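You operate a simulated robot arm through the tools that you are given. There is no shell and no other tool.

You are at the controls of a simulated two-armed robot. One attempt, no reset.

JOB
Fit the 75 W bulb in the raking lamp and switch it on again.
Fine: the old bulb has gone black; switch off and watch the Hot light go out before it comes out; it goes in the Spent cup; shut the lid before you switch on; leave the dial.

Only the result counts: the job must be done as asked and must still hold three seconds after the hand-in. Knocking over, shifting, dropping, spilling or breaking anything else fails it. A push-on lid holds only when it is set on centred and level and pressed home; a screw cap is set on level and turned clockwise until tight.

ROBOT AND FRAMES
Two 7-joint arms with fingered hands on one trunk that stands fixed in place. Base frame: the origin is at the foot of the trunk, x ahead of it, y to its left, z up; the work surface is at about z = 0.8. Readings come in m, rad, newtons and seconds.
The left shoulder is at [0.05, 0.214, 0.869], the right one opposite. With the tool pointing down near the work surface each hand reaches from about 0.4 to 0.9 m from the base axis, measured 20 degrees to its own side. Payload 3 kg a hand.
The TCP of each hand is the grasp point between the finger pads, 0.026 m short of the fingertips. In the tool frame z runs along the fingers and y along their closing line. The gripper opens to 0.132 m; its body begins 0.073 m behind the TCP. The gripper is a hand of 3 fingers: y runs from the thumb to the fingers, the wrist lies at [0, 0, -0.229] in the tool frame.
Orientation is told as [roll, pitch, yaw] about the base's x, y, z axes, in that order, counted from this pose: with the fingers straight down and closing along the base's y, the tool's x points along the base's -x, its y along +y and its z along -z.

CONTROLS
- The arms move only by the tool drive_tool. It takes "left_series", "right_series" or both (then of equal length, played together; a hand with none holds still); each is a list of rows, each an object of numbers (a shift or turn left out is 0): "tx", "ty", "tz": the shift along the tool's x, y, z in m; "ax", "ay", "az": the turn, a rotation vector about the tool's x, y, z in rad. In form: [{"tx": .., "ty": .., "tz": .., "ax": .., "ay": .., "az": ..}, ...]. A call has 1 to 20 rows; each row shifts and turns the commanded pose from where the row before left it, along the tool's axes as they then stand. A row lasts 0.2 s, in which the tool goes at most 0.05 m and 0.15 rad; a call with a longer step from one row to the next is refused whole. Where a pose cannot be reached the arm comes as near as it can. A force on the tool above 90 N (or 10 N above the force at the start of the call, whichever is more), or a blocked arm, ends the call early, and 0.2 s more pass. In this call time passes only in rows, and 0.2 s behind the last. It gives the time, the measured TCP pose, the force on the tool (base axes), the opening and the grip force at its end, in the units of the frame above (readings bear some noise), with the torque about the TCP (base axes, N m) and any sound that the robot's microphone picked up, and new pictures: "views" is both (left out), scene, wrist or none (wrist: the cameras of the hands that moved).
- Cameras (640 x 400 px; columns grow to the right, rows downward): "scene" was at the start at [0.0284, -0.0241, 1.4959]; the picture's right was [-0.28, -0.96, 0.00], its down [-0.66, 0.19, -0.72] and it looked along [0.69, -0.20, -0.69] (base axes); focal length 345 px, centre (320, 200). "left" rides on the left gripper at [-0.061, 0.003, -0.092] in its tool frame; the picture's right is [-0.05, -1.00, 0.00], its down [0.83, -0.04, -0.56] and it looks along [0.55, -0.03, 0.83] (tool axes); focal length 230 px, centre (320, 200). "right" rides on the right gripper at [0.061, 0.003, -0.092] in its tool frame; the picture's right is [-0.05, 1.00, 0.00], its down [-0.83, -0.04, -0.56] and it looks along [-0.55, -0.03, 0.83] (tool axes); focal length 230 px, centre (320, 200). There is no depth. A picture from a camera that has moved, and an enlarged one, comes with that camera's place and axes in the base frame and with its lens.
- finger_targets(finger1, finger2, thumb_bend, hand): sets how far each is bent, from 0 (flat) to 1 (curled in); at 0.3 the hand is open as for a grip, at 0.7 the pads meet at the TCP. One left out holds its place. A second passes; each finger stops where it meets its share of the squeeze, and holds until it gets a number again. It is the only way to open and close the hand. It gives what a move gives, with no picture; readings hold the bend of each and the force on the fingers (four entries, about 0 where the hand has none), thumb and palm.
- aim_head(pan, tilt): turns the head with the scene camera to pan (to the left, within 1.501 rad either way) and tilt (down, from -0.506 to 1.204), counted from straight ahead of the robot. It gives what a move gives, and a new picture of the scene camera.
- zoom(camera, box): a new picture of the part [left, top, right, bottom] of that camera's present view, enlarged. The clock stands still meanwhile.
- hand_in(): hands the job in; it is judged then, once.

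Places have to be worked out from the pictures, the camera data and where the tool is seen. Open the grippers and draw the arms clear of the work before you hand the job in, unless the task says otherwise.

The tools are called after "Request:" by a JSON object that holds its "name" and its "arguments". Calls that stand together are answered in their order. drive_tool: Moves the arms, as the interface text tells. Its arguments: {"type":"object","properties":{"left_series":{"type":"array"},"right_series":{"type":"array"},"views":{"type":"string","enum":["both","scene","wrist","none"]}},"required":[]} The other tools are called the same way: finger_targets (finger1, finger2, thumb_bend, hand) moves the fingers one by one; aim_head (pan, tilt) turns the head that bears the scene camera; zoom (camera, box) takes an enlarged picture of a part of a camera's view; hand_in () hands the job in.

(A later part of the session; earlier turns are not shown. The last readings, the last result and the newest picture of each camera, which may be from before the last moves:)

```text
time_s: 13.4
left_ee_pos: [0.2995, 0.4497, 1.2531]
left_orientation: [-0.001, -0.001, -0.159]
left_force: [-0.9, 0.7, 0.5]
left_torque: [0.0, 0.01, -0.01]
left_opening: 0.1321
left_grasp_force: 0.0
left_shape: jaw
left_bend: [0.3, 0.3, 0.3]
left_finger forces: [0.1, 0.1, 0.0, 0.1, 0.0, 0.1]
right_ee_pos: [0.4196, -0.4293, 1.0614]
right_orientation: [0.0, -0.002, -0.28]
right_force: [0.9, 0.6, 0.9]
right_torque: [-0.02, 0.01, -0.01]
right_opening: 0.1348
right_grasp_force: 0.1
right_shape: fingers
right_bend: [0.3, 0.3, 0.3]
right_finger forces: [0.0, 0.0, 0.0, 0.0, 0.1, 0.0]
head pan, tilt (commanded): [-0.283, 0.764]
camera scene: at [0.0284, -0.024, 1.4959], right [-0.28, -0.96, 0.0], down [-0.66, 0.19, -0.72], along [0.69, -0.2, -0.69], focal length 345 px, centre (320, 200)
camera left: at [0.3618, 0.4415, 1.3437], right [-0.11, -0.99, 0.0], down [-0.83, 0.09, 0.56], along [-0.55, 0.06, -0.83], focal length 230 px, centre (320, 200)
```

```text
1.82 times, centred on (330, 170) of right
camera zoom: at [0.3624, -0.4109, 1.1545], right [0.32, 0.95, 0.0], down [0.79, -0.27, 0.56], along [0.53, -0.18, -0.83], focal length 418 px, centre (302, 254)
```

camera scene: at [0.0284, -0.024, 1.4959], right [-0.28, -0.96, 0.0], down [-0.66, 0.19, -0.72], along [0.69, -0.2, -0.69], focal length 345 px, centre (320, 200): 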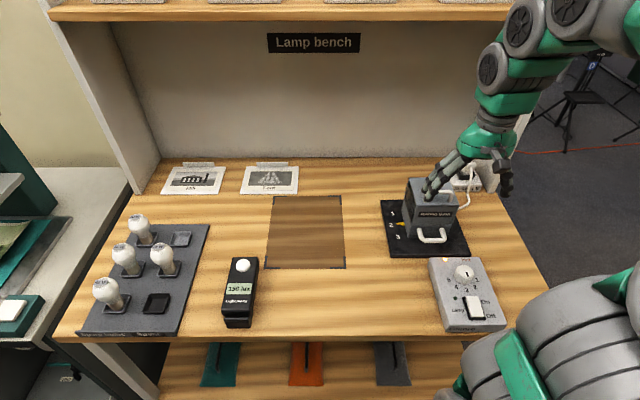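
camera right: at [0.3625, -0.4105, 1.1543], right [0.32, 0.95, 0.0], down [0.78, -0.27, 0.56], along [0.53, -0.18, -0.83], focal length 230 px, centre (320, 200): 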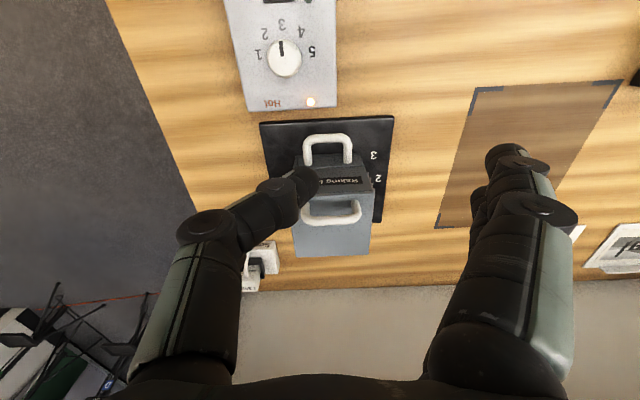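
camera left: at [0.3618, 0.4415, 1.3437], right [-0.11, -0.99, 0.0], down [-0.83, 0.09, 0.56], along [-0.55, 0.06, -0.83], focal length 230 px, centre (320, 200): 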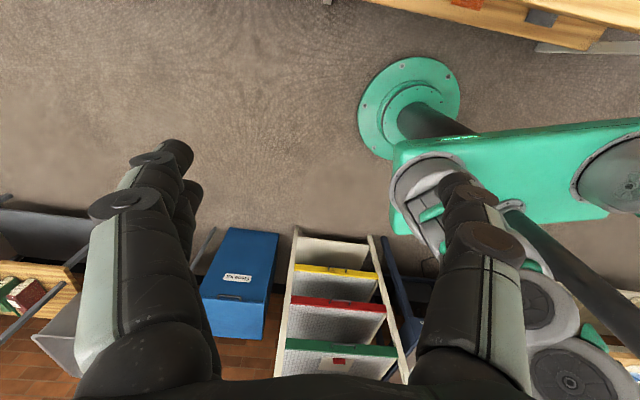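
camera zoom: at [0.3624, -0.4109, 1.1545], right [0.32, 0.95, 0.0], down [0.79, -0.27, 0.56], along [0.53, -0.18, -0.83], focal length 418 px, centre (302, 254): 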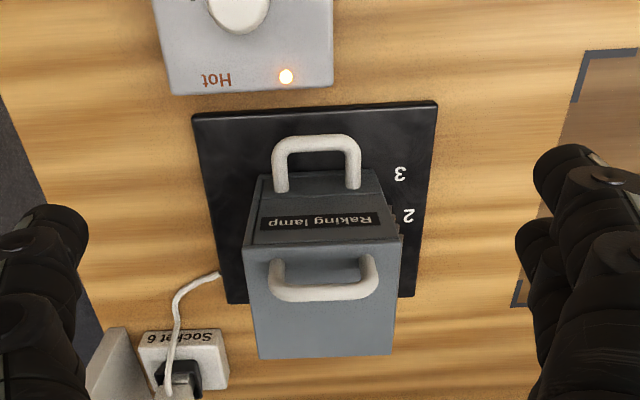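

Hot is still lit at 13.4 s. While waiting I turn the right hand so it closes fore-and-aft across the lid handle's bar (thumb at the front), staying above everything.

Request:
{"name": "drive_tool", "arguments": {"right_series": [{"az": 0.131, "tz": -0.005}, {"az": 0.131, "tz": -0.005}, {"az": 0.131}, {"az": 0.131}, {"az": 0.131}, {"az": 0.131}, {"az": 0.131}, {"az": 0.131}, {"az": 0.131}, {"az": 0.131}, {"az": 0.131}, {"az": 0.131}], "views": "both"}}

Request:
{"name": "zoom", "arguments": {"camera": "scene", "box": [385, 160, 545, 340]}}

```text
time_s: 16.0
left_ee_pos: [0.2999, 0.4492, 1.2523]
left_orientation: [0.0, 0.0, -0.159]
left_force: [-0.2, 0.2, -0.1]
left_torque: [0.01, -0.03, 0.02]
left_opening: 0.1318
left_grasp_force: 0.0
left_shape: jaw
left_bend: [0.3, 0.3, 0.3]
left_finger forces: [0.0, 0.0, 0.1, 0.0, 0.0, 0.1]
right_ee_pos: [0.4202, -0.4301, 1.071]
right_orientation: [0.001, -0.001, -1.855]
right_force: [0.5, 0.5, -0.2]
right_torque: [0.02, 0.03, -0.01]
right_opening: 0.1349
right_grasp_force: 0.0
right_shape: fingers
right_bend: [0.3, 0.3, 0.3]
right_finger forces: [0.0, 0.0, 0.0, 0.1, 0.0, 0.0]
head pan, tilt (commanded): [-0.283, 0.764]
camera scene: at [0.0284, -0.0241, 1.4959], right [-0.28, -0.96, 0.0], down [-0.66, 0.19, -0.72], along [0.69, -0.2, -0.69], focal length 345 px, centre (320, 200)
camera right: at [0.4405, -0.3732, 1.1642], right [0.94, -0.33, 0.0], down [-0.27, -0.79, 0.56], along [-0.18, -0.52, -0.83], focal length 230 px, centre (320, 200)
```

scene: 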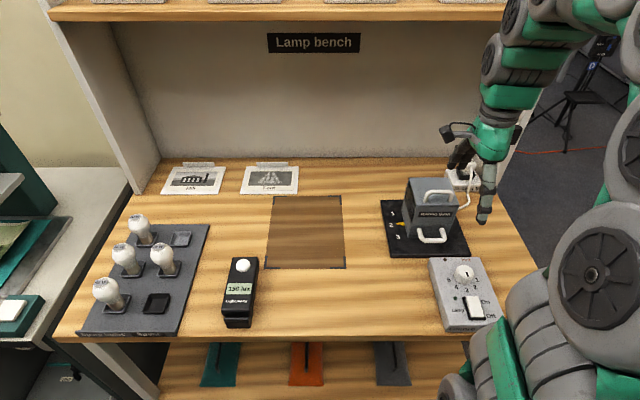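
right: 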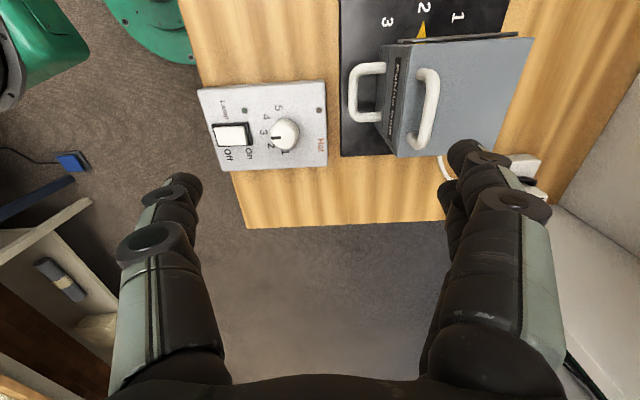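

```text
2.22 times, centred on (465, 250) of scene
camera zoom: at [0.0284, -0.0241, 1.4959], right [-0.28, -0.96, 0.0], down [-0.66, 0.19, -0.72], along [0.69, -0.2, -0.69], focal length 767 px, centre (-2, 89)
```

zoom: 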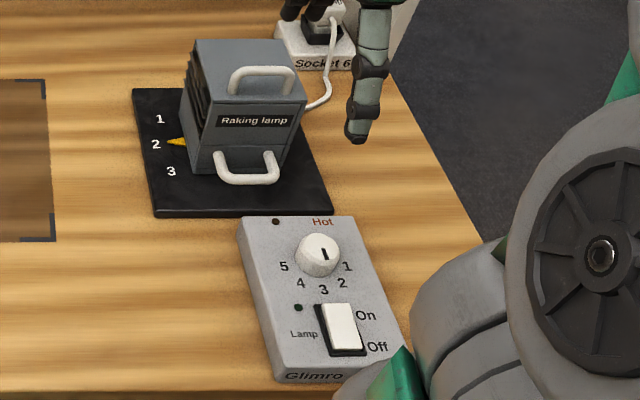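

The Hot light has gone out (16 s). I now move over the lid handle, TCP above bar centre (0.510, -0.448), and down to z≈1.03 to check alignment.

Request:
{"name": "drive_tool", "arguments": {"right_series": [{"tx": 0.004, "ty": 0.0457}, {"tx": 0.004, "ty": 0.0457}, {"tz": 0.04}], "views": "both"}}

Request:
{"name": "zoom", "arguments": {"camera": "right", "box": [160, 40, 480, 240]}}

Request:
{"name": "zoom", "arguments": {"camera": "scene", "box": [375, 130, 515, 250]}}

```text
time_s: 16.8
left_ee_pos: [0.3005, 0.4493, 1.2526]
left_orientation: [0.0, 0.0, -0.159]
left_force: [0.7, -0.2, -0.2]
left_torque: [0.02, 0.0, -0.02]
left_opening: 0.1317
left_grasp_force: 0.1
left_shape: jaw
left_bend: [0.3, 0.3, 0.3]
left_finger forces: [0.0, 0.0, 0.1, 0.1, 0.0, 0.0]
right_ee_pos: [0.5108, -0.449, 1.0338]
right_orientation: [0.002, 0.001, -1.852]
right_force: [-0.9, -0.8, 0.7]
right_torque: [0.01, 0.01, -0.01]
right_opening: 0.1345
right_grasp_force: 0.0
right_shape: fingers
right_bend: [0.3, 0.3, 0.3]
right_finger forces: [0.0, 0.1, 0.0, 0.0, 0.1, 0.0]
head pan, tilt (commanded): [-0.283, 0.764]
camera scene: at [0.0284, -0.0241, 1.4959], right [-0.28, -0.96, 0.0], down [-0.66, 0.19, -0.72], along [0.69, -0.2, -0.69], focal length 345 px, centre (320, 200)
camera right: at [0.5316, -0.3923, 1.1261], right [0.94, -0.33, 0.0], down [-0.27, -0.79, 0.56], along [-0.18, -0.53, -0.83], focal length 230 px, centre (320, 200)
```

scene: 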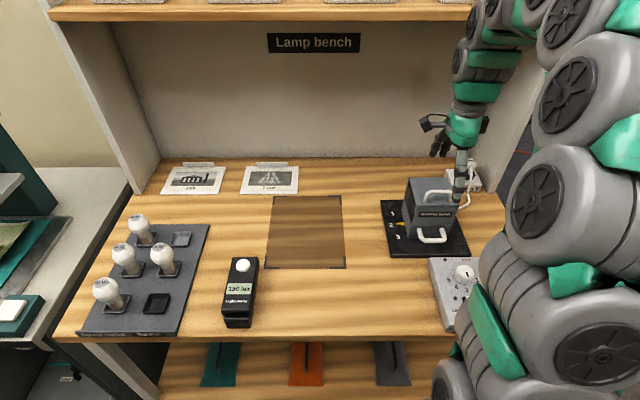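
right: 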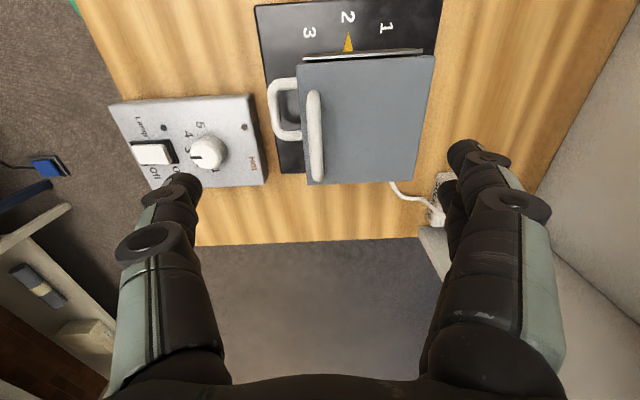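

```text
2.00 times, centred on (320, 140) of right
camera zoom: at [0.5316, -0.3923, 1.1261], right [0.94, -0.33, 0.0], down [-0.27, -0.79, 0.56], along [-0.18, -0.53, -0.83], focal length 460 px, centre (320, 320)
```

zoom: 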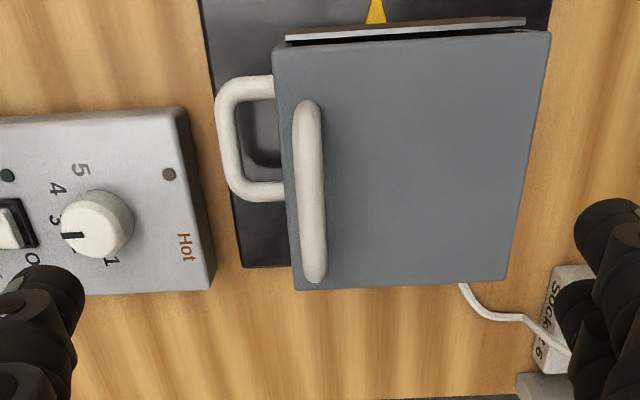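

```text
3.33 times, centred on (445, 190) of scene
camera zoom: at [0.0284, -0.0241, 1.4959], right [-0.28, -0.96, 0.0], down [-0.66, 0.19, -0.72], along [0.69, -0.2, -0.69], focal length 1150 px, centre (-97, 233)
```

zoom: 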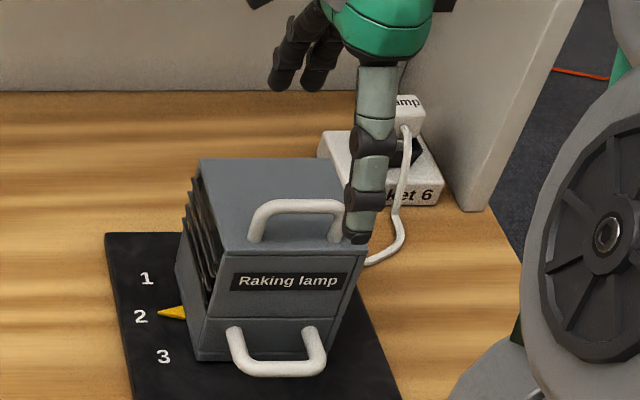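

Alignment is within a few mm: bar centre ≈ (0.5106, -0.444, 0.966). I descend so the bar lies about 1 cm beyond the TCP toward the fingertips.

Request:
{"name": "drive_tool", "arguments": {"right_series": [{"tx": 0.004, "ty": -0.001, "tz": 0.02}, {"tz": 0.02}, {"tz": 0.018}], "views": "both"}}

Request:
{"name": "zoom", "arguments": {"camera": "right", "box": [160, 40, 480, 240]}}

Request:
{"name": "zoom", "arguments": {"camera": "scene", "box": [375, 130, 515, 250]}}

```text
time_s: 17.6
left_ee_pos: [0.3008, 0.4495, 1.253]
left_orientation: [-0.002, 0.001, -0.158]
left_force: [-1.1, 0.1, -0.4]
left_torque: [0.02, -0.04, -0.03]
left_opening: 0.1321
left_grasp_force: 0.1
left_shape: jaw
left_bend: [0.3, 0.3, 0.3]
left_finger forces: [0.0, 0.0, 0.0, 0.0, 0.0, 0.0]
right_ee_pos: [0.5125, -0.4442, 0.9731]
right_orientation: [0.001, -0.001, -1.851]
right_force: [0.5, 0.1, 0.7]
right_torque: [0.0, 0.01, -0.02]
right_opening: 0.1345
right_grasp_force: 0.0
right_shape: fingers
right_bend: [0.3, 0.3, 0.3]
right_finger forces: [0.1, 0.0, 0.0, 0.0, 0.0, 0.1]
head pan, tilt (commanded): [-0.283, 0.764]
camera scene: at [0.0284, -0.0241, 1.4959], right [-0.28, -0.96, 0.0], down [-0.66, 0.19, -0.72], along [0.69, -0.2, -0.69], focal length 345 px, centre (320, 200)
camera right: at [0.532, -0.3873, 1.0655], right [0.94, -0.33, 0.0], down [-0.27, -0.79, 0.56], along [-0.18, -0.53, -0.83], focal length 230 px, centre (320, 200)
```

scene: 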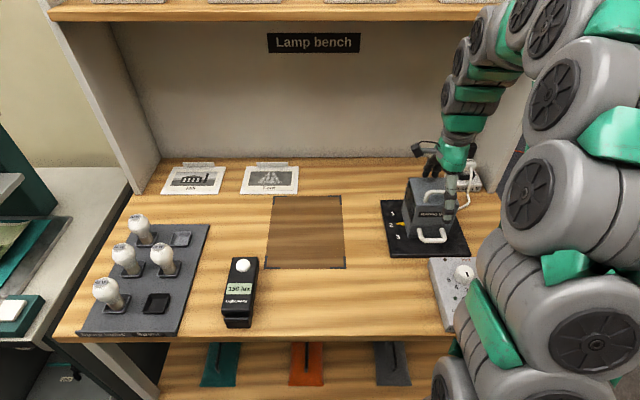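
right: 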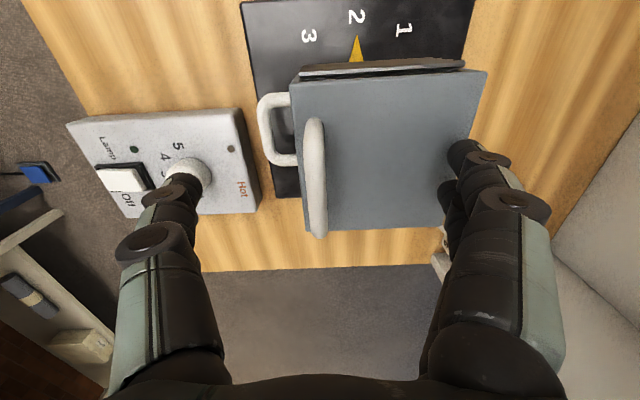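

```text
2.00 times, centred on (320, 140) of right
camera zoom: at [0.532, -0.3873, 1.0655], right [0.94, -0.33, 0.0], down [-0.27, -0.79, 0.56], along [-0.18, -0.53, -0.83], focal length 460 px, centre (320, 320)
```

zoom: 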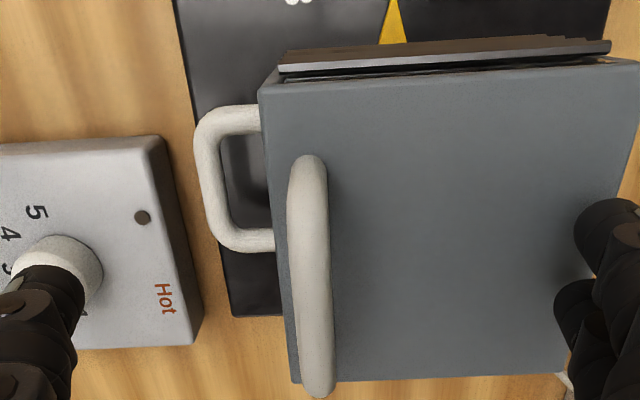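

```text
3.33 times, centred on (445, 190) of scene
camera zoom: at [0.0284, -0.0241, 1.4959], right [-0.28, -0.96, 0.0], down [-0.66, 0.19, -0.72], along [0.69, -0.2, -0.69], focal length 1150 px, centre (-97, 233)
```

zoom: 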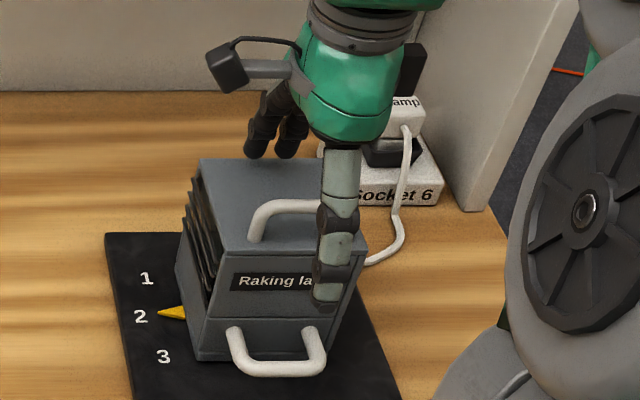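

The bar sits centred between thumb and fingers (~1.5 mm off). I nudge that out and close the hand on the bar.

Request:
{"name": "drive_tool", "arguments": {"right_series": [{"ty": -0.0015, "tz": -0.002}], "views": "none"}}

Request:
{"name": "finger_targets", "arguments": {"hand": "right", "finger1": 0.64, "finger2": 0.64, "thumb_bend": 0.64}}

Request:
{"name": "zoom", "arguments": {"camera": "right", "box": [160, 40, 480, 240]}}

Request:
{"name": "zoom", "arguments": {"camera": "scene", "box": [375, 130, 515, 250]}}

```text
time_s: 18.0
left_ee_pos: [0.2998, 0.4494, 1.2527]
left_orientation: [-0.001, 0.0, -0.159]
left_force: [-0.1, 0.0, 0.9]
left_torque: [-0.01, -0.02, -0.02]
left_opening: 0.1318
left_grasp_force: 0.1
left_shape: jaw
left_bend: [0.3, 0.3, 0.3]
left_finger forces: [0.0, 0.0, 0.1, 0.1, 0.1, 0.0]
right_ee_pos: [0.5087, -0.4435, 0.9748]
right_orientation: [0.002, 0.0, -1.852]
right_force: [-0.4, -0.3, -0.5]
right_torque: [0.02, 0.03, 0.02]
right_opening: 0.1349
right_grasp_force: 0.1
right_shape: fingers
right_bend: [0.3, 0.3, 0.3]
right_finger forces: [0.0, 0.1, 0.0, 0.0, 0.1, 0.0]
head pan, tilt (commanded): [-0.283, 0.764]
```

```text
time_s: 19.0
left_ee_pos: [0.3005, 0.4497, 1.2525]
left_orientation: [-0.001, 0.002, -0.159]
left_force: [0.0, 0.3, 0.1]
left_torque: [0.03, 0.03, 0.0]
left_opening: 0.1321
left_grasp_force: 0.1
left_shape: jaw
left_bend: [0.3, 0.3, 0.3]
left_finger forces: [0.0, 0.0, 0.0, 0.0, 0.0, 0.0]
right_ee_pos: [0.509, -0.4441, 0.9747]
right_orientation: [0.002, -0.001, -1.852]
right_force: [0.0, -0.3, 0.8]
right_torque: [0.02, 0.03, 0.03]
right_opening: 0.0234
right_grasp_force: 0.2
right_shape: fingers
right_bend: [0.64, 0.64, 0.64]
right_finger forces: [0.1, 0.0, 0.1, 0.0, 0.0, 0.0]
head pan, tilt (commanded): [-0.283, 0.764]
```

```text
2.00 times, centred on (320, 140) of right
camera zoom: at [0.5299, -0.3869, 1.068], right [0.95, -0.33, 0.0], down [-0.27, -0.79, 0.56], along [-0.18, -0.53, -0.83], focal length 460 px, centre (320, 320)
```

zoom: 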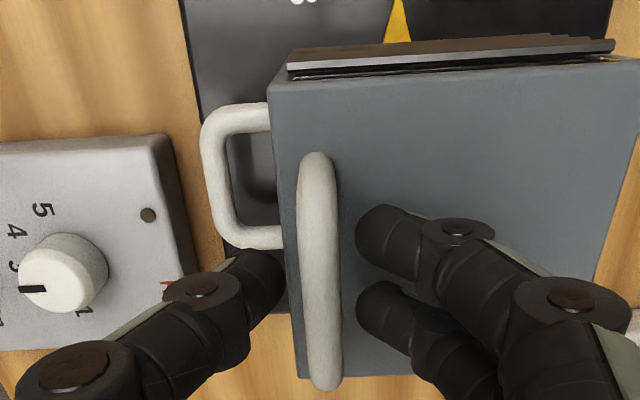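

```text
3.33 times, centred on (445, 190) of scene
camera zoom: at [0.0284, -0.0241, 1.4959], right [-0.28, -0.96, 0.0], down [-0.66, 0.19, -0.72], along [0.69, -0.2, -0.69], focal length 1150 px, centre (-97, 233)
```

zoom: 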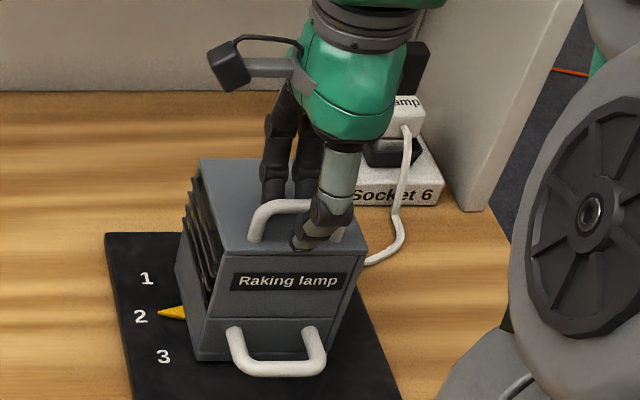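

Centred nicely with a gap still on both sides. I close fully onto the bar.

Request:
{"name": "finger_targets", "arguments": {"hand": "right", "finger1": 0.72, "finger2": 0.72, "thumb_bend": 0.72}}

Request:
{"name": "zoom", "arguments": {"camera": "right", "box": [160, 40, 480, 240]}}

```text
time_s: 20.0
left_ee_pos: [0.3022, 0.4483, 1.2532]
left_orientation: [0.0, -0.001, -0.162]
left_force: [0.4, -0.8, 0.0]
left_torque: [0.02, 0.03, -0.03]
left_opening: 0.132
left_grasp_force: 0.1
left_shape: jaw
left_bend: [0.3, 0.3, 0.3]
left_finger forces: [0.0, 0.0, 0.1, 0.0, 0.0, 0.0]
right_ee_pos: [0.5092, -0.4444, 0.9761]
right_orientation: [0.0, 0.0, -1.853]
right_force: [1.4, -0.5, -3.2]
right_torque: [-0.02, 0.02, 0.02]
right_opening: 0.0047
right_grasp_force: 2.9
right_shape: fingers
right_bend: [0.71, 0.71, 0.71]
right_finger forces: [2.0, 2.0, 0.0, 0.0, 2.0, 0.0]
head pan, tilt (commanded): [-0.283, 0.764]
```

```text
2.00 times, centred on (320, 140) of right
camera zoom: at [0.53, -0.3869, 1.0679], right [0.95, -0.33, 0.0], down [-0.27, -0.79, 0.56], along [-0.18, -0.53, -0.83], focal length 460 px, centre (320, 320)
```

zoom: 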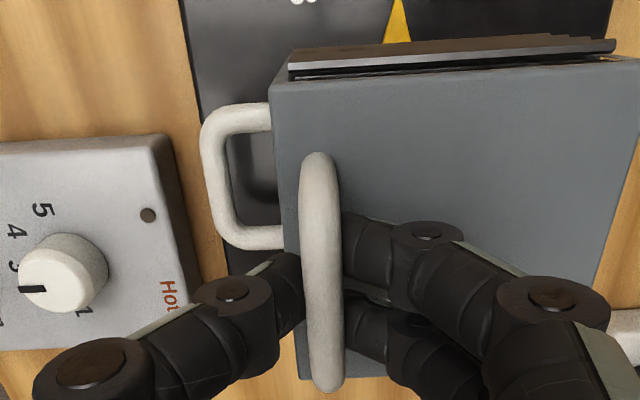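

Contact on all three digits with the tips hooking just under the bar. I squeeze slightly more and then lift a centimetre to test how the lid moves.

Request:
{"name": "finger_targets", "arguments": {"hand": "right", "finger1": 0.76, "finger2": 0.76, "thumb_bend": 0.76}}

Request:
{"name": "drive_tool", "arguments": {"right_series": [{"tz": -0.006}, {"tz": -0.006}], "views": "both"}}

Request:
{"name": "zoom", "arguments": {"camera": "right", "box": [160, 0, 480, 240]}}

Request:
{"name": "zoom", "arguments": {"camera": "scene", "box": [375, 130, 515, 250]}}

```text
time_s: 21.0
left_ee_pos: [0.3012, 0.448, 1.2524]
left_orientation: [0.001, -0.002, -0.158]
left_force: [-0.1, 0.6, -0.3]
left_torque: [0.01, 0.01, 0.0]
left_opening: 0.132
left_grasp_force: 0.1
left_shape: jaw
left_bend: [0.3, 0.3, 0.3]
left_finger forces: [0.1, 0.0, 0.0, 0.0, 0.0, 0.0]
right_ee_pos: [0.5095, -0.4438, 0.9754]
right_orientation: [0.001, 0.0, -1.851]
right_force: [6.6, -1.8, -10.5]
right_torque: [-0.03, -0.01, 0.0]
right_opening: 0.0023
right_grasp_force: 9.2
right_shape: fingers
right_bend: [0.73, 0.73, 0.73]
right_finger forces: [6.2, 6.3, 0.0, 0.0, 5.4, 0.0]
head pan, tilt (commanded): [-0.283, 0.764]
```

```text
time_s: 21.6
left_ee_pos: [0.3002, 0.449, 1.2525]
left_orientation: [0.0, -0.001, -0.16]
left_force: [0.5, -1.2, -0.1]
left_torque: [0.05, -0.01, 0.0]
left_opening: 0.1316
left_grasp_force: 0.1
left_shape: jaw
left_bend: [0.3, 0.3, 0.3]
left_finger forces: [0.0, 0.0, 0.0, 0.0, 0.0, 0.0]
right_ee_pos: [0.5077, -0.4444, 0.9868]
right_orientation: [0.0, -0.001, -1.85]
right_force: [14.3, -4.3, -21.7]
right_torque: [0.01, 0.1, -0.03]
right_opening: 0.0083
right_grasp_force: 13.8
right_shape: fingers
right_bend: [0.67, 0.67, 0.74]
right_finger forces: [12.9, 13.3, 0.0, 0.0, 1.8, 0.0]
head pan, tilt (commanded): [-0.283, 0.764]
camera scene: at [0.0289, -0.0243, 1.4959], right [-0.28, -0.96, 0.0], down [-0.66, 0.19, -0.72], along [0.69, -0.2, -0.69], focal length 345 px, centre (320, 200)
camera right: at [0.5298, -0.3867, 1.0799], right [0.95, -0.33, 0.0], down [-0.27, -0.79, 0.55], along [-0.18, -0.52, -0.83], focal length 230 px, centre (320, 200)
```

scene: 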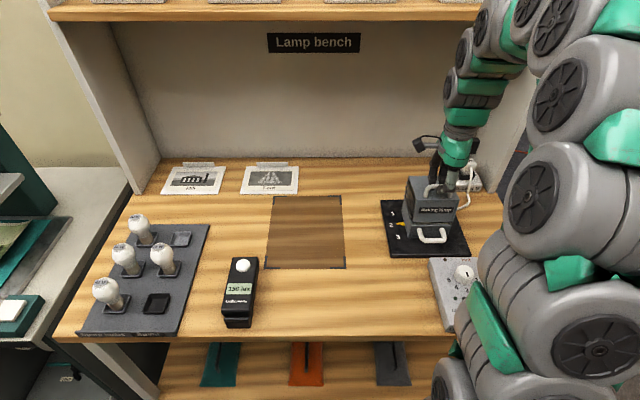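
right: 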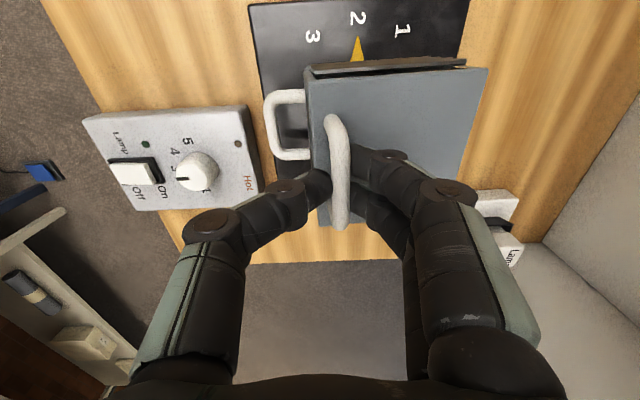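

```text
1.67 times, centred on (320, 120) of right
camera zoom: at [0.5298, -0.3867, 1.0799], right [0.95, -0.33, 0.0], down [-0.27, -0.79, 0.55], along [-0.18, -0.52, -0.83], focal length 384 px, centre (320, 333)
```

zoom: 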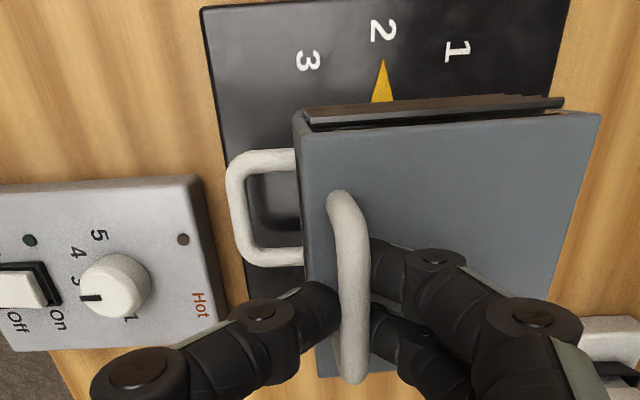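

```text
3.33 times, centred on (445, 190) of scene
camera zoom: at [0.0289, -0.0243, 1.4959], right [-0.28, -0.96, 0.0], down [-0.66, 0.19, -0.72], along [0.69, -0.2, -0.69], focal length 1150 px, centre (-97, 233)
```

zoom: 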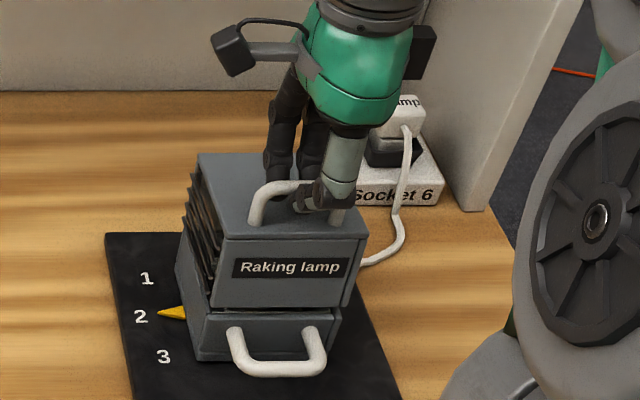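

The whole hood (label panel included) tilts up: a gap opened at the seam, and the force direction shows it is hinged low at the back (z≈0.867). Straight lifting is wrong; I ease back down, loosen, re-seat slightly lower on the bar, and then follow the hinge arc.

Request:
{"name": "drive_tool", "arguments": {"right_series": [{"ty": 0.001, "tz": 0.006}, {"ty": 0.001, "tz": 0.006}], "views": "none"}}

Request:
{"name": "finger_targets", "arguments": {"hand": "right", "finger1": 0.64, "finger2": 0.64, "thumb_bend": 0.64}}

Request:
{"name": "zoom", "arguments": {"camera": "right", "box": [160, 0, 480, 240]}}

Request:
{"name": "zoom", "arguments": {"camera": "scene", "box": [375, 130, 515, 250]}}

```text
time_s: 22.2
left_ee_pos: [0.3009, 0.449, 1.2527]
left_orientation: [-0.001, 0.0, -0.159]
left_force: [0.3, -0.1, 0.6]
left_torque: [0.01, 0.03, 0.0]
left_opening: 0.1319
left_grasp_force: 0.1
left_shape: jaw
left_bend: [0.3, 0.3, 0.3]
left_finger forces: [0.1, 0.0, 0.1, 0.0, 0.1, 0.0]
right_ee_pos: [0.511, -0.4455, 0.9751]
right_orientation: [0.002, -0.001, -1.852]
right_force: [1.1, -0.3, -3.4]
right_torque: [0.03, -0.01, -0.02]
right_opening: 0.002
right_grasp_force: 5.3
right_shape: fingers
right_bend: [0.72, 0.72, 0.73]
right_finger forces: [3.1, 3.2, 0.0, 0.0, 5.2, 0.0]
head pan, tilt (commanded): [-0.283, 0.764]
```

```text
time_s: 23.2
left_ee_pos: [0.3002, 0.4482, 1.2529]
left_orientation: [-0.001, 0.0, -0.159]
left_force: [0.2, 0.0, 0.2]
left_torque: [-0.02, 0.0, -0.02]
left_opening: 0.1318
left_grasp_force: 0.0
left_shape: jaw
left_bend: [0.3, 0.3, 0.3]
left_finger forces: [0.1, 0.0, 0.0, 0.0, 0.0, 0.0]
right_ee_pos: [0.5103, -0.4441, 0.9754]
right_orientation: [0.001, -0.001, -1.853]
right_force: [-0.4, 0.1, -0.8]
right_torque: [0.0, -0.03, -0.04]
right_opening: 0.0221
right_grasp_force: 0.0
right_shape: fingers
right_bend: [0.64, 0.64, 0.64]
right_finger forces: [0.0, 0.1, 0.0, 0.0, 0.1, 0.0]
head pan, tilt (commanded): [-0.283, 0.764]
```

```text
1.67 times, centred on (320, 120) of right
camera zoom: at [0.5314, -0.3875, 1.0686], right [0.95, -0.33, 0.0], down [-0.27, -0.79, 0.56], along [-0.18, -0.53, -0.83], focal length 384 px, centre (320, 333)
```

zoom: 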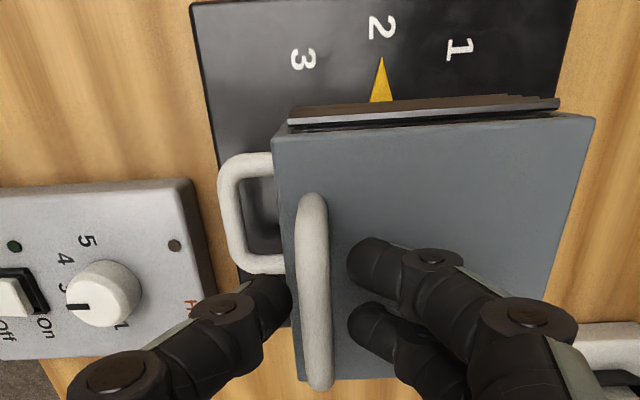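

```text
3.33 times, centred on (445, 190) of scene
camera zoom: at [0.0284, -0.0241, 1.4959], right [-0.28, -0.96, 0.0], down [-0.66, 0.19, -0.72], along [0.69, -0.2, -0.69], focal length 1150 px, centre (-97, 233)
```

zoom: 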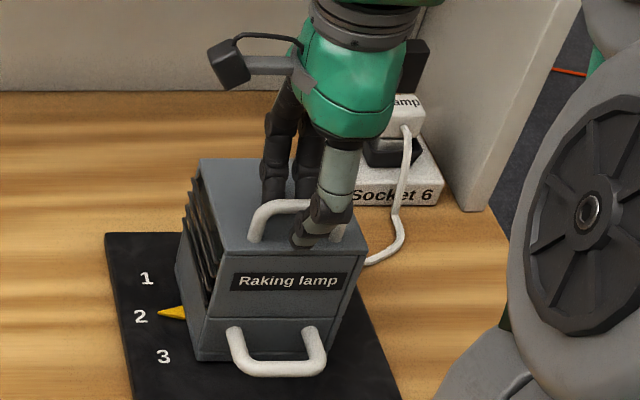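

Hood is closed again and the lamp has not moved. I lower 6 mm, recentre, and grip more firmly.

Request:
{"name": "drive_tool", "arguments": {"right_series": [{"ty": -0.002, "tz": 0.006}], "views": "none"}}

Request:
{"name": "finger_targets", "arguments": {"hand": "right", "finger1": 0.8, "finger2": 0.8, "thumb_bend": 0.8}}

Request:
{"name": "zoom", "arguments": {"camera": "right", "box": [160, 0, 480, 240]}}

```text
time_s: 23.6
left_ee_pos: [0.3011, 0.4489, 1.2522]
left_orientation: [-0.001, 0.002, -0.159]
left_force: [0.3, 0.0, -0.2]
left_torque: [0.02, -0.03, -0.02]
left_opening: 0.1318
left_grasp_force: 0.0
left_shape: jaw
left_bend: [0.3, 0.3, 0.3]
left_finger forces: [0.1, 0.1, 0.0, 0.1, 0.0, 0.0]
right_ee_pos: [0.5096, -0.4442, 0.969]
right_orientation: [0.001, -0.002, -1.852]
right_force: [-0.1, -0.1, 0.4]
right_torque: [-0.02, -0.01, -0.01]
right_opening: 0.0217
right_grasp_force: 0.1
right_shape: fingers
right_bend: [0.64, 0.64, 0.64]
right_finger forces: [0.0, 0.1, 0.0, 0.0, 0.0, 0.1]
head pan, tilt (commanded): [-0.283, 0.764]
```

```text
time_s: 24.6
left_ee_pos: [0.3011, 0.4496, 1.2525]
left_orientation: [-0.001, 0.001, -0.162]
left_force: [0.3, -0.4, 0.0]
left_torque: [0.01, 0.0, 0.01]
left_opening: 0.1319
left_grasp_force: 0.1
left_shape: jaw
left_bend: [0.3, 0.3, 0.3]
left_finger forces: [0.1, 0.0, 0.0, 0.0, 0.0, 0.0]
right_ee_pos: [0.5092, -0.4427, 0.9686]
right_orientation: [0.003, -0.003, -1.851]
right_force: [5.7, -2.3, -9.1]
right_torque: [-0.01, 0.02, 0.0]
right_opening: 0.0
right_grasp_force: 8.8
right_shape: fingers
right_bend: [0.76, 0.76, 0.75]
right_finger forces: [8.9, 8.9, 0.0, 0.0, 0.0, 0.0]
head pan, tilt (commanded): [-0.283, 0.764]
```

```text
1.67 times, centred on (320, 120) of right
camera zoom: at [0.5302, -0.3865, 1.0625], right [0.95, -0.33, 0.0], down [-0.27, -0.79, 0.56], along [-0.18, -0.53, -0.83], focal length 384 px, centre (320, 333)
```

zoom: 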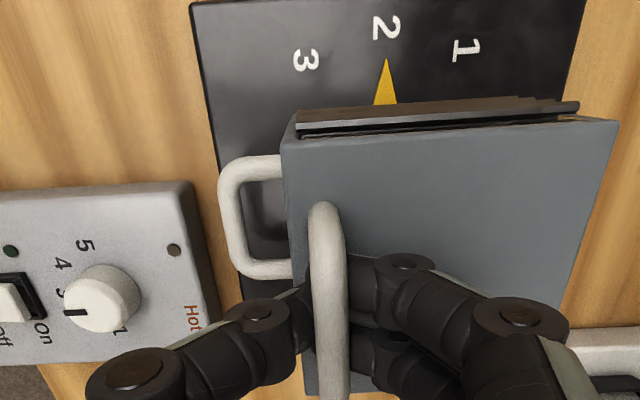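

The digits have closed under the bar as a hook. I now follow the hinge arc, rotating the hand with the hood: first two steps (15°), then check.

Request:
{"name": "drive_tool", "arguments": {"right_series": [{"ty": 0.007, "tz": -0.0054, "ax": 0.0655}, {"ty": 0.007, "tz": -0.0054, "ax": 0.0655}, {"ty": 0.007, "tz": -0.0054, "ax": 0.0655}, {"ty": 0.007, "tz": -0.0054, "ax": 0.0655}], "views": "both"}}

Request:
{"name": "zoom", "arguments": {"camera": "right", "box": [160, 0, 480, 240]}}

Request:
{"name": "zoom", "arguments": {"camera": "scene", "box": [375, 130, 515, 250]}}

```text
time_s: 25.6
left_ee_pos: [0.3002, 0.4486, 1.2523]
left_orientation: [-0.001, 0.0, -0.159]
left_force: [-0.1, 0.9, -0.3]
left_torque: [-0.03, -0.03, 0.02]
left_opening: 0.1319
left_grasp_force: 0.1
left_shape: jaw
left_bend: [0.3, 0.3, 0.3]
left_finger forces: [0.0, 0.0, 0.0, 0.1, 0.0, 0.0]
right_ee_pos: [0.537, -0.452, 0.9891]
right_orientation: [-0.261, 0.001, -1.852]
right_force: [2.5, -2.6, -10.2]
right_torque: [0.0, 0.05, -0.02]
right_opening: 0.0
right_grasp_force: 10.0
right_shape: fingers
right_bend: [0.77, 0.77, 0.76]
right_finger forces: [9.6, 9.6, 0.0, 0.0, 0.1, 0.1]
head pan, tilt (commanded): [-0.283, 0.764]
camera scene: at [0.0286, -0.0242, 1.4959], right [-0.28, -0.96, 0.0], down [-0.66, 0.19, -0.72], along [0.69, -0.2, -0.69], focal length 345 px, centre (320, 200)
camera right: at [0.5815, -0.4011, 1.0777], right [0.91, -0.32, -0.26], down [-0.13, -0.83, 0.55], along [-0.39, -0.47, -0.8], focal length 230 px, centre (320, 200)
```

scene: 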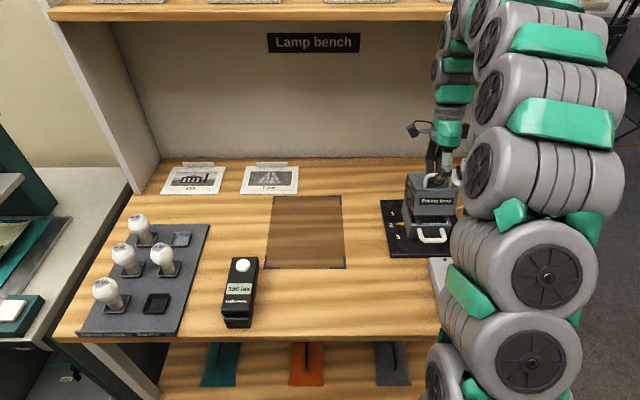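
right: 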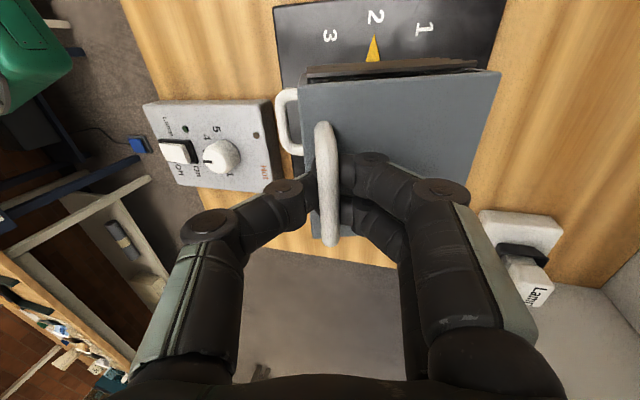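

```text
1.67 times, centred on (320, 120) of right
camera zoom: at [0.5815, -0.4011, 1.0777], right [0.91, -0.32, -0.26], down [-0.13, -0.83, 0.55], along [-0.39, -0.47, -0.8], focal length 384 px, centre (320, 333)
```

zoom: 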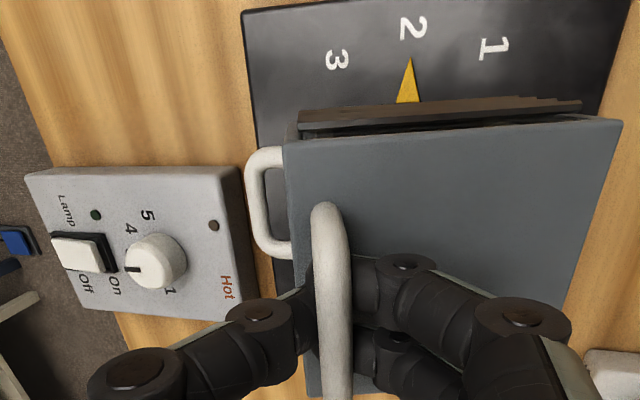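

```text
3.33 times, centred on (445, 190) of scene
camera zoom: at [0.0286, -0.0242, 1.4959], right [-0.28, -0.96, 0.0], down [-0.66, 0.19, -0.72], along [0.69, -0.2, -0.69], focal length 1150 px, centre (-97, 233)
```

zoom: 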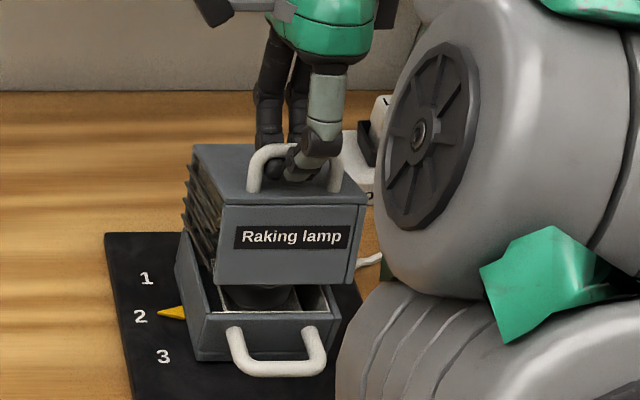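

The hood follows the arc perfectly with a light 10 N load, and the blackened bulb shows inside. I continue another 15°.

Request:
{"name": "drive_tool", "arguments": {"right_series": [{"ty": 0.007, "tz": -0.0054, "ax": 0.0655}, {"ty": 0.007, "tz": -0.0054, "ax": 0.0655}, {"ty": 0.007, "tz": -0.0054, "ax": 0.0655}, {"ty": 0.007, "tz": -0.0054, "ax": 0.0655}], "views": "both"}}

Request:
{"name": "zoom", "arguments": {"camera": "scene", "box": [375, 130, 515, 250]}}

```text
time_s: 26.6
left_ee_pos: [0.2887, 0.454, 1.2551]
left_orientation: [-0.006, -0.018, -0.176]
left_force: [-0.3, 0.7, 0.0]
left_torque: [0.01, 0.0, -0.04]
left_opening: 0.132
left_grasp_force: 0.0
left_shape: jaw
left_bend: [0.3, 0.3, 0.3]
left_finger forces: [0.0, 0.0, 0.1, 0.1, 0.0, 0.0]
right_ee_pos: [0.5269, -0.451, 1.0055]
right_orientation: [-0.474, -0.004, -1.857]
right_force: [16.1, 17.1, -28.7]
right_torque: [0.51, 0.14, 0.35]
right_opening: 0.0087
right_grasp_force: 15.9
right_shape: fingers
right_bend: [0.71, 0.71, 0.8]
right_finger forces: [15.3, 15.5, 0.0, 0.0, 0.1, 0.0]
right hand out of reach, approached as far as the arm can: row 4
head pan, tilt (commanded): [-0.283, 0.764]
camera scene: at [0.0042, -0.012, 1.4964], right [-0.3, -0.96, 0.0], down [-0.65, 0.2, -0.73], along [0.7, -0.22, -0.68], focal length 345 px, centre (320, 200)
camera right: at [0.5887, -0.4051, 1.0859], right [0.84, -0.3, -0.46], down [-0.03, -0.86, 0.52], along [-0.55, -0.42, -0.72], focal length 230 px, centre (320, 200)
```

scene: 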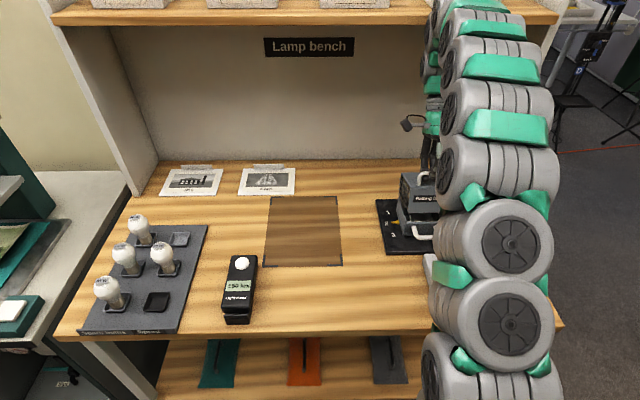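
right: 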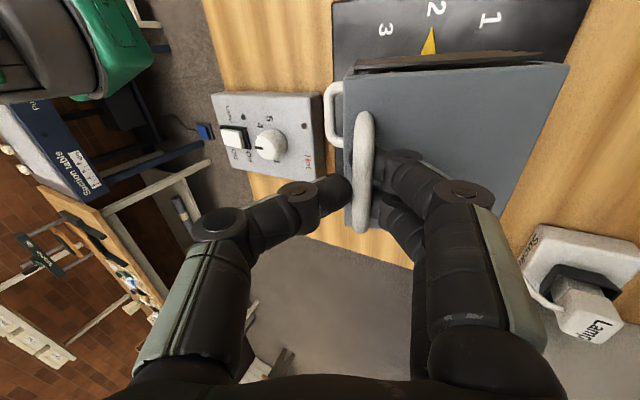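

```text
3.33 times, centred on (445, 190) of scene
camera zoom: at [0.0042, -0.012, 1.4964], right [-0.3, -0.96, 0.0], down [-0.65, 0.2, -0.73], along [0.7, -0.22, -0.68], focal length 1150 px, centre (-97, 233)
```

zoom: 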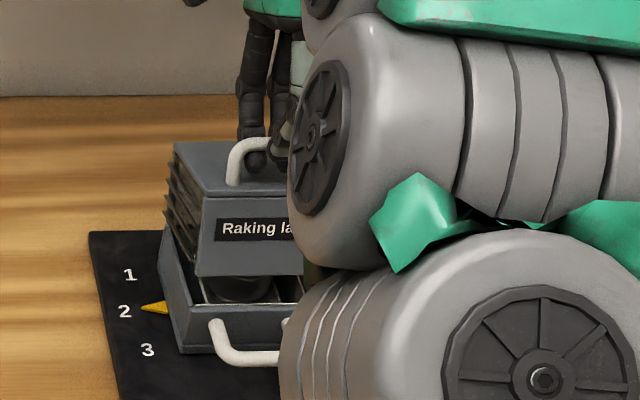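

The trunk got pushed back (~2 cm) and the last row was out of reach — some arm link is jamming, probably the raised forearm against the shelf. I reverse those four rows at once, bringing the hood back down along the arc.

Request:
{"name": "drive_tool", "arguments": {"right_series": [{"ty": -0.0066, "tz": 0.0059, "ax": -0.0655}, {"ty": -0.0066, "tz": 0.0059, "ax": -0.0655}, {"ty": -0.0066, "tz": 0.0059, "ax": -0.0655}], "views": "both"}}

Request:
{"name": "zoom", "arguments": {"camera": "scene", "box": [375, 130, 515, 250]}}

```text
time_s: 27.4
left_ee_pos: [0.3005, 0.4499, 1.2524]
left_orientation: [0.001, 0.001, -0.157]
left_force: [0.2, -0.7, 0.3]
left_torque: [0.0, 0.0, 0.02]
left_opening: 0.132
left_grasp_force: 0.1
left_shape: jaw
left_bend: [0.3, 0.3, 0.3]
left_finger forces: [0.0, 0.0, 0.1, 0.0, 0.0, 0.0]
right_ee_pos: [0.5226, -0.4478, 0.9673]
right_orientation: [-0.328, 0.0, -1.852]
right_force: [-3.7, -2.8, 4.3]
right_torque: [0.0, -0.17, -0.04]
right_opening: 0.0003
right_grasp_force: 2.7
right_shape: fingers
right_bend: [0.76, 0.76, 0.78]
right_finger forces: [0.1, 0.0, 0.1, 0.0, 4.4, 0.0]
head pan, tilt (commanded): [-0.283, 0.764]
camera scene: at [0.0286, -0.0241, 1.4959], right [-0.28, -0.96, 0.0], down [-0.66, 0.19, -0.72], along [0.69, -0.2, -0.69], focal length 345 px, centre (320, 200)
camera right: at [0.572, -0.3988, 1.0539], right [0.89, -0.31, -0.32], down [-0.1, -0.84, 0.54], along [-0.44, -0.45, -0.78], focal length 230 px, centre (320, 200)
```

scene: 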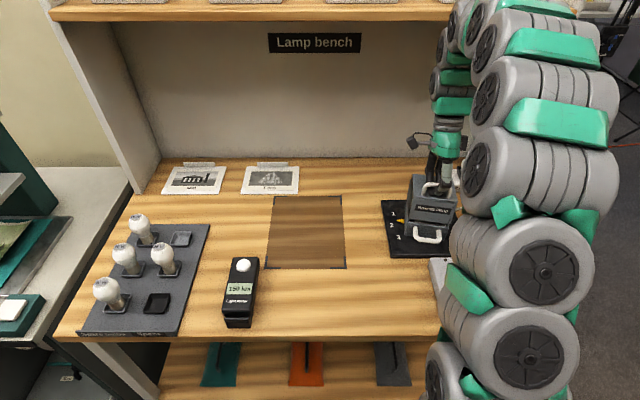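
right: 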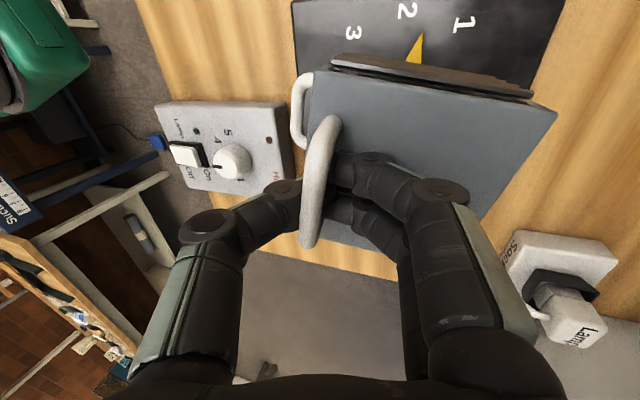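

```text
3.33 times, centred on (445, 190) of scene
camera zoom: at [0.0286, -0.0241, 1.4959], right [-0.28, -0.96, 0.0], down [-0.66, 0.19, -0.72], along [0.69, -0.2, -0.69], focal length 1150 px, centre (-97, 233)
```

zoom: 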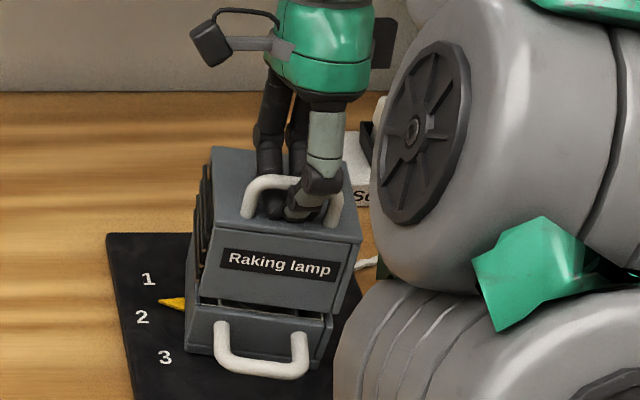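

The trunk is back in place, but the lamp appears to have yawed slightly on its plate during the jam. I first close the hood gently by returning to the original upright grip pose, then will assess and correct.

Request:
{"name": "drive_tool", "arguments": {"right_series": [{"ty": -0.0035, "tz": 0.0009, "ax": -0.082}, {"ty": -0.0036, "tz": 0.0006, "ax": -0.082}, {"ty": -0.0036, "tz": 0.0003, "ax": -0.082}, {"ty": -0.0036, "tz": 0.0, "ax": -0.082}], "views": "both"}}

Request:
{"name": "zoom", "arguments": {"camera": "scene", "box": [375, 130, 515, 250]}}

Request:
{"name": "zoom", "arguments": {"camera": "right", "box": [160, 0, 480, 240]}}

```text
time_s: 28.4
left_ee_pos: [0.3012, 0.4486, 1.2531]
left_orientation: [0.0, 0.002, -0.159]
left_force: [-0.5, 0.8, -1.6]
left_torque: [0.0, -0.05, -0.01]
left_opening: 0.1318
left_grasp_force: 0.0
left_shape: jaw
left_bend: [0.3, 0.3, 0.3]
left_finger forces: [0.0, 0.0, 0.0, 0.0, 0.0, 0.0]
right_ee_pos: [0.5074, -0.4437, 0.9709]
right_orientation: [0.004, 0.0, -1.851]
right_force: [1.9, -0.7, -3.8]
right_torque: [-0.02, 0.05, 0.0]
right_opening: 0.0
right_grasp_force: 0.1
right_shape: fingers
right_bend: [0.75, 0.76, 0.78]
right_finger forces: [0.1, 0.0, 0.0, 0.0, 0.0, 0.0]
head pan, tilt (commanded): [-0.283, 0.764]
camera scene: at [0.0285, -0.0241, 1.4959], right [-0.28, -0.96, 0.0], down [-0.66, 0.19, -0.72], along [0.69, -0.2, -0.69], focal length 345 px, centre (320, 200)
camera right: at [0.5288, -0.3865, 1.0632], right [0.95, -0.33, 0.0], down [-0.27, -0.79, 0.56], along [-0.18, -0.53, -0.83], focal length 230 px, centre (320, 200)
```

scene: 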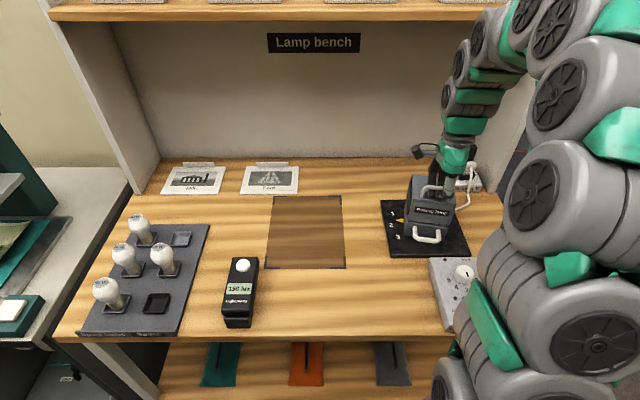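
right: 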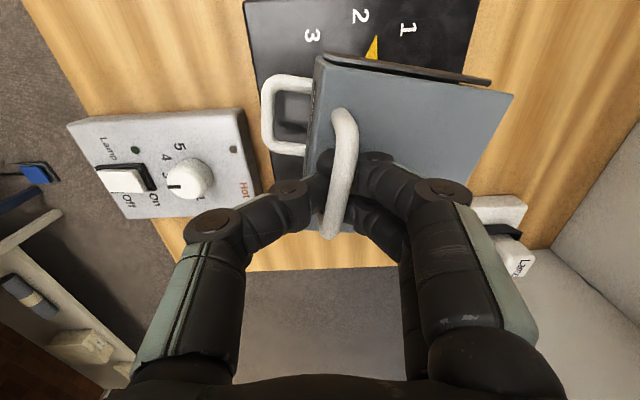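

```text
3.33 times, centred on (445, 190) of scene
camera zoom: at [0.0285, -0.0241, 1.4959], right [-0.28, -0.96, 0.0], down [-0.66, 0.19, -0.72], along [0.69, -0.2, -0.69], focal length 1150 px, centre (-97, 233)
```

zoom: 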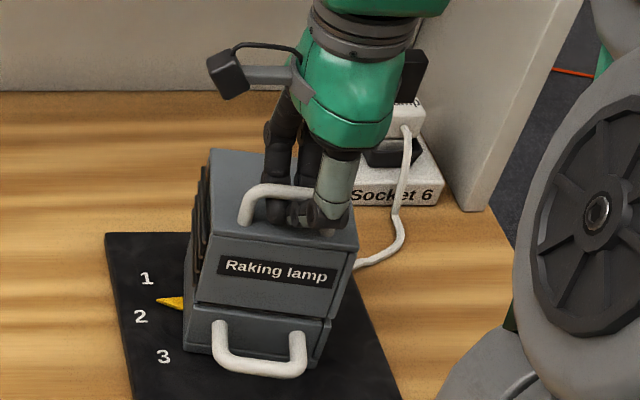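

```text
1.67 times, centred on (320, 120) of right
camera zoom: at [0.5288, -0.3865, 1.0632], right [0.95, -0.33, 0.0], down [-0.27, -0.79, 0.56], along [-0.18, -0.53, -0.83], focal length 384 px, centre (320, 333)
```

zoom: 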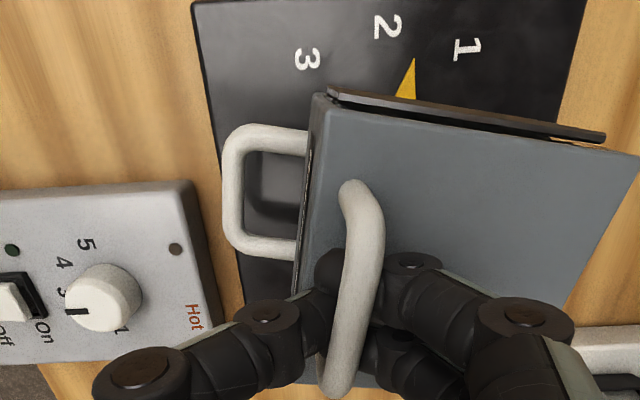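

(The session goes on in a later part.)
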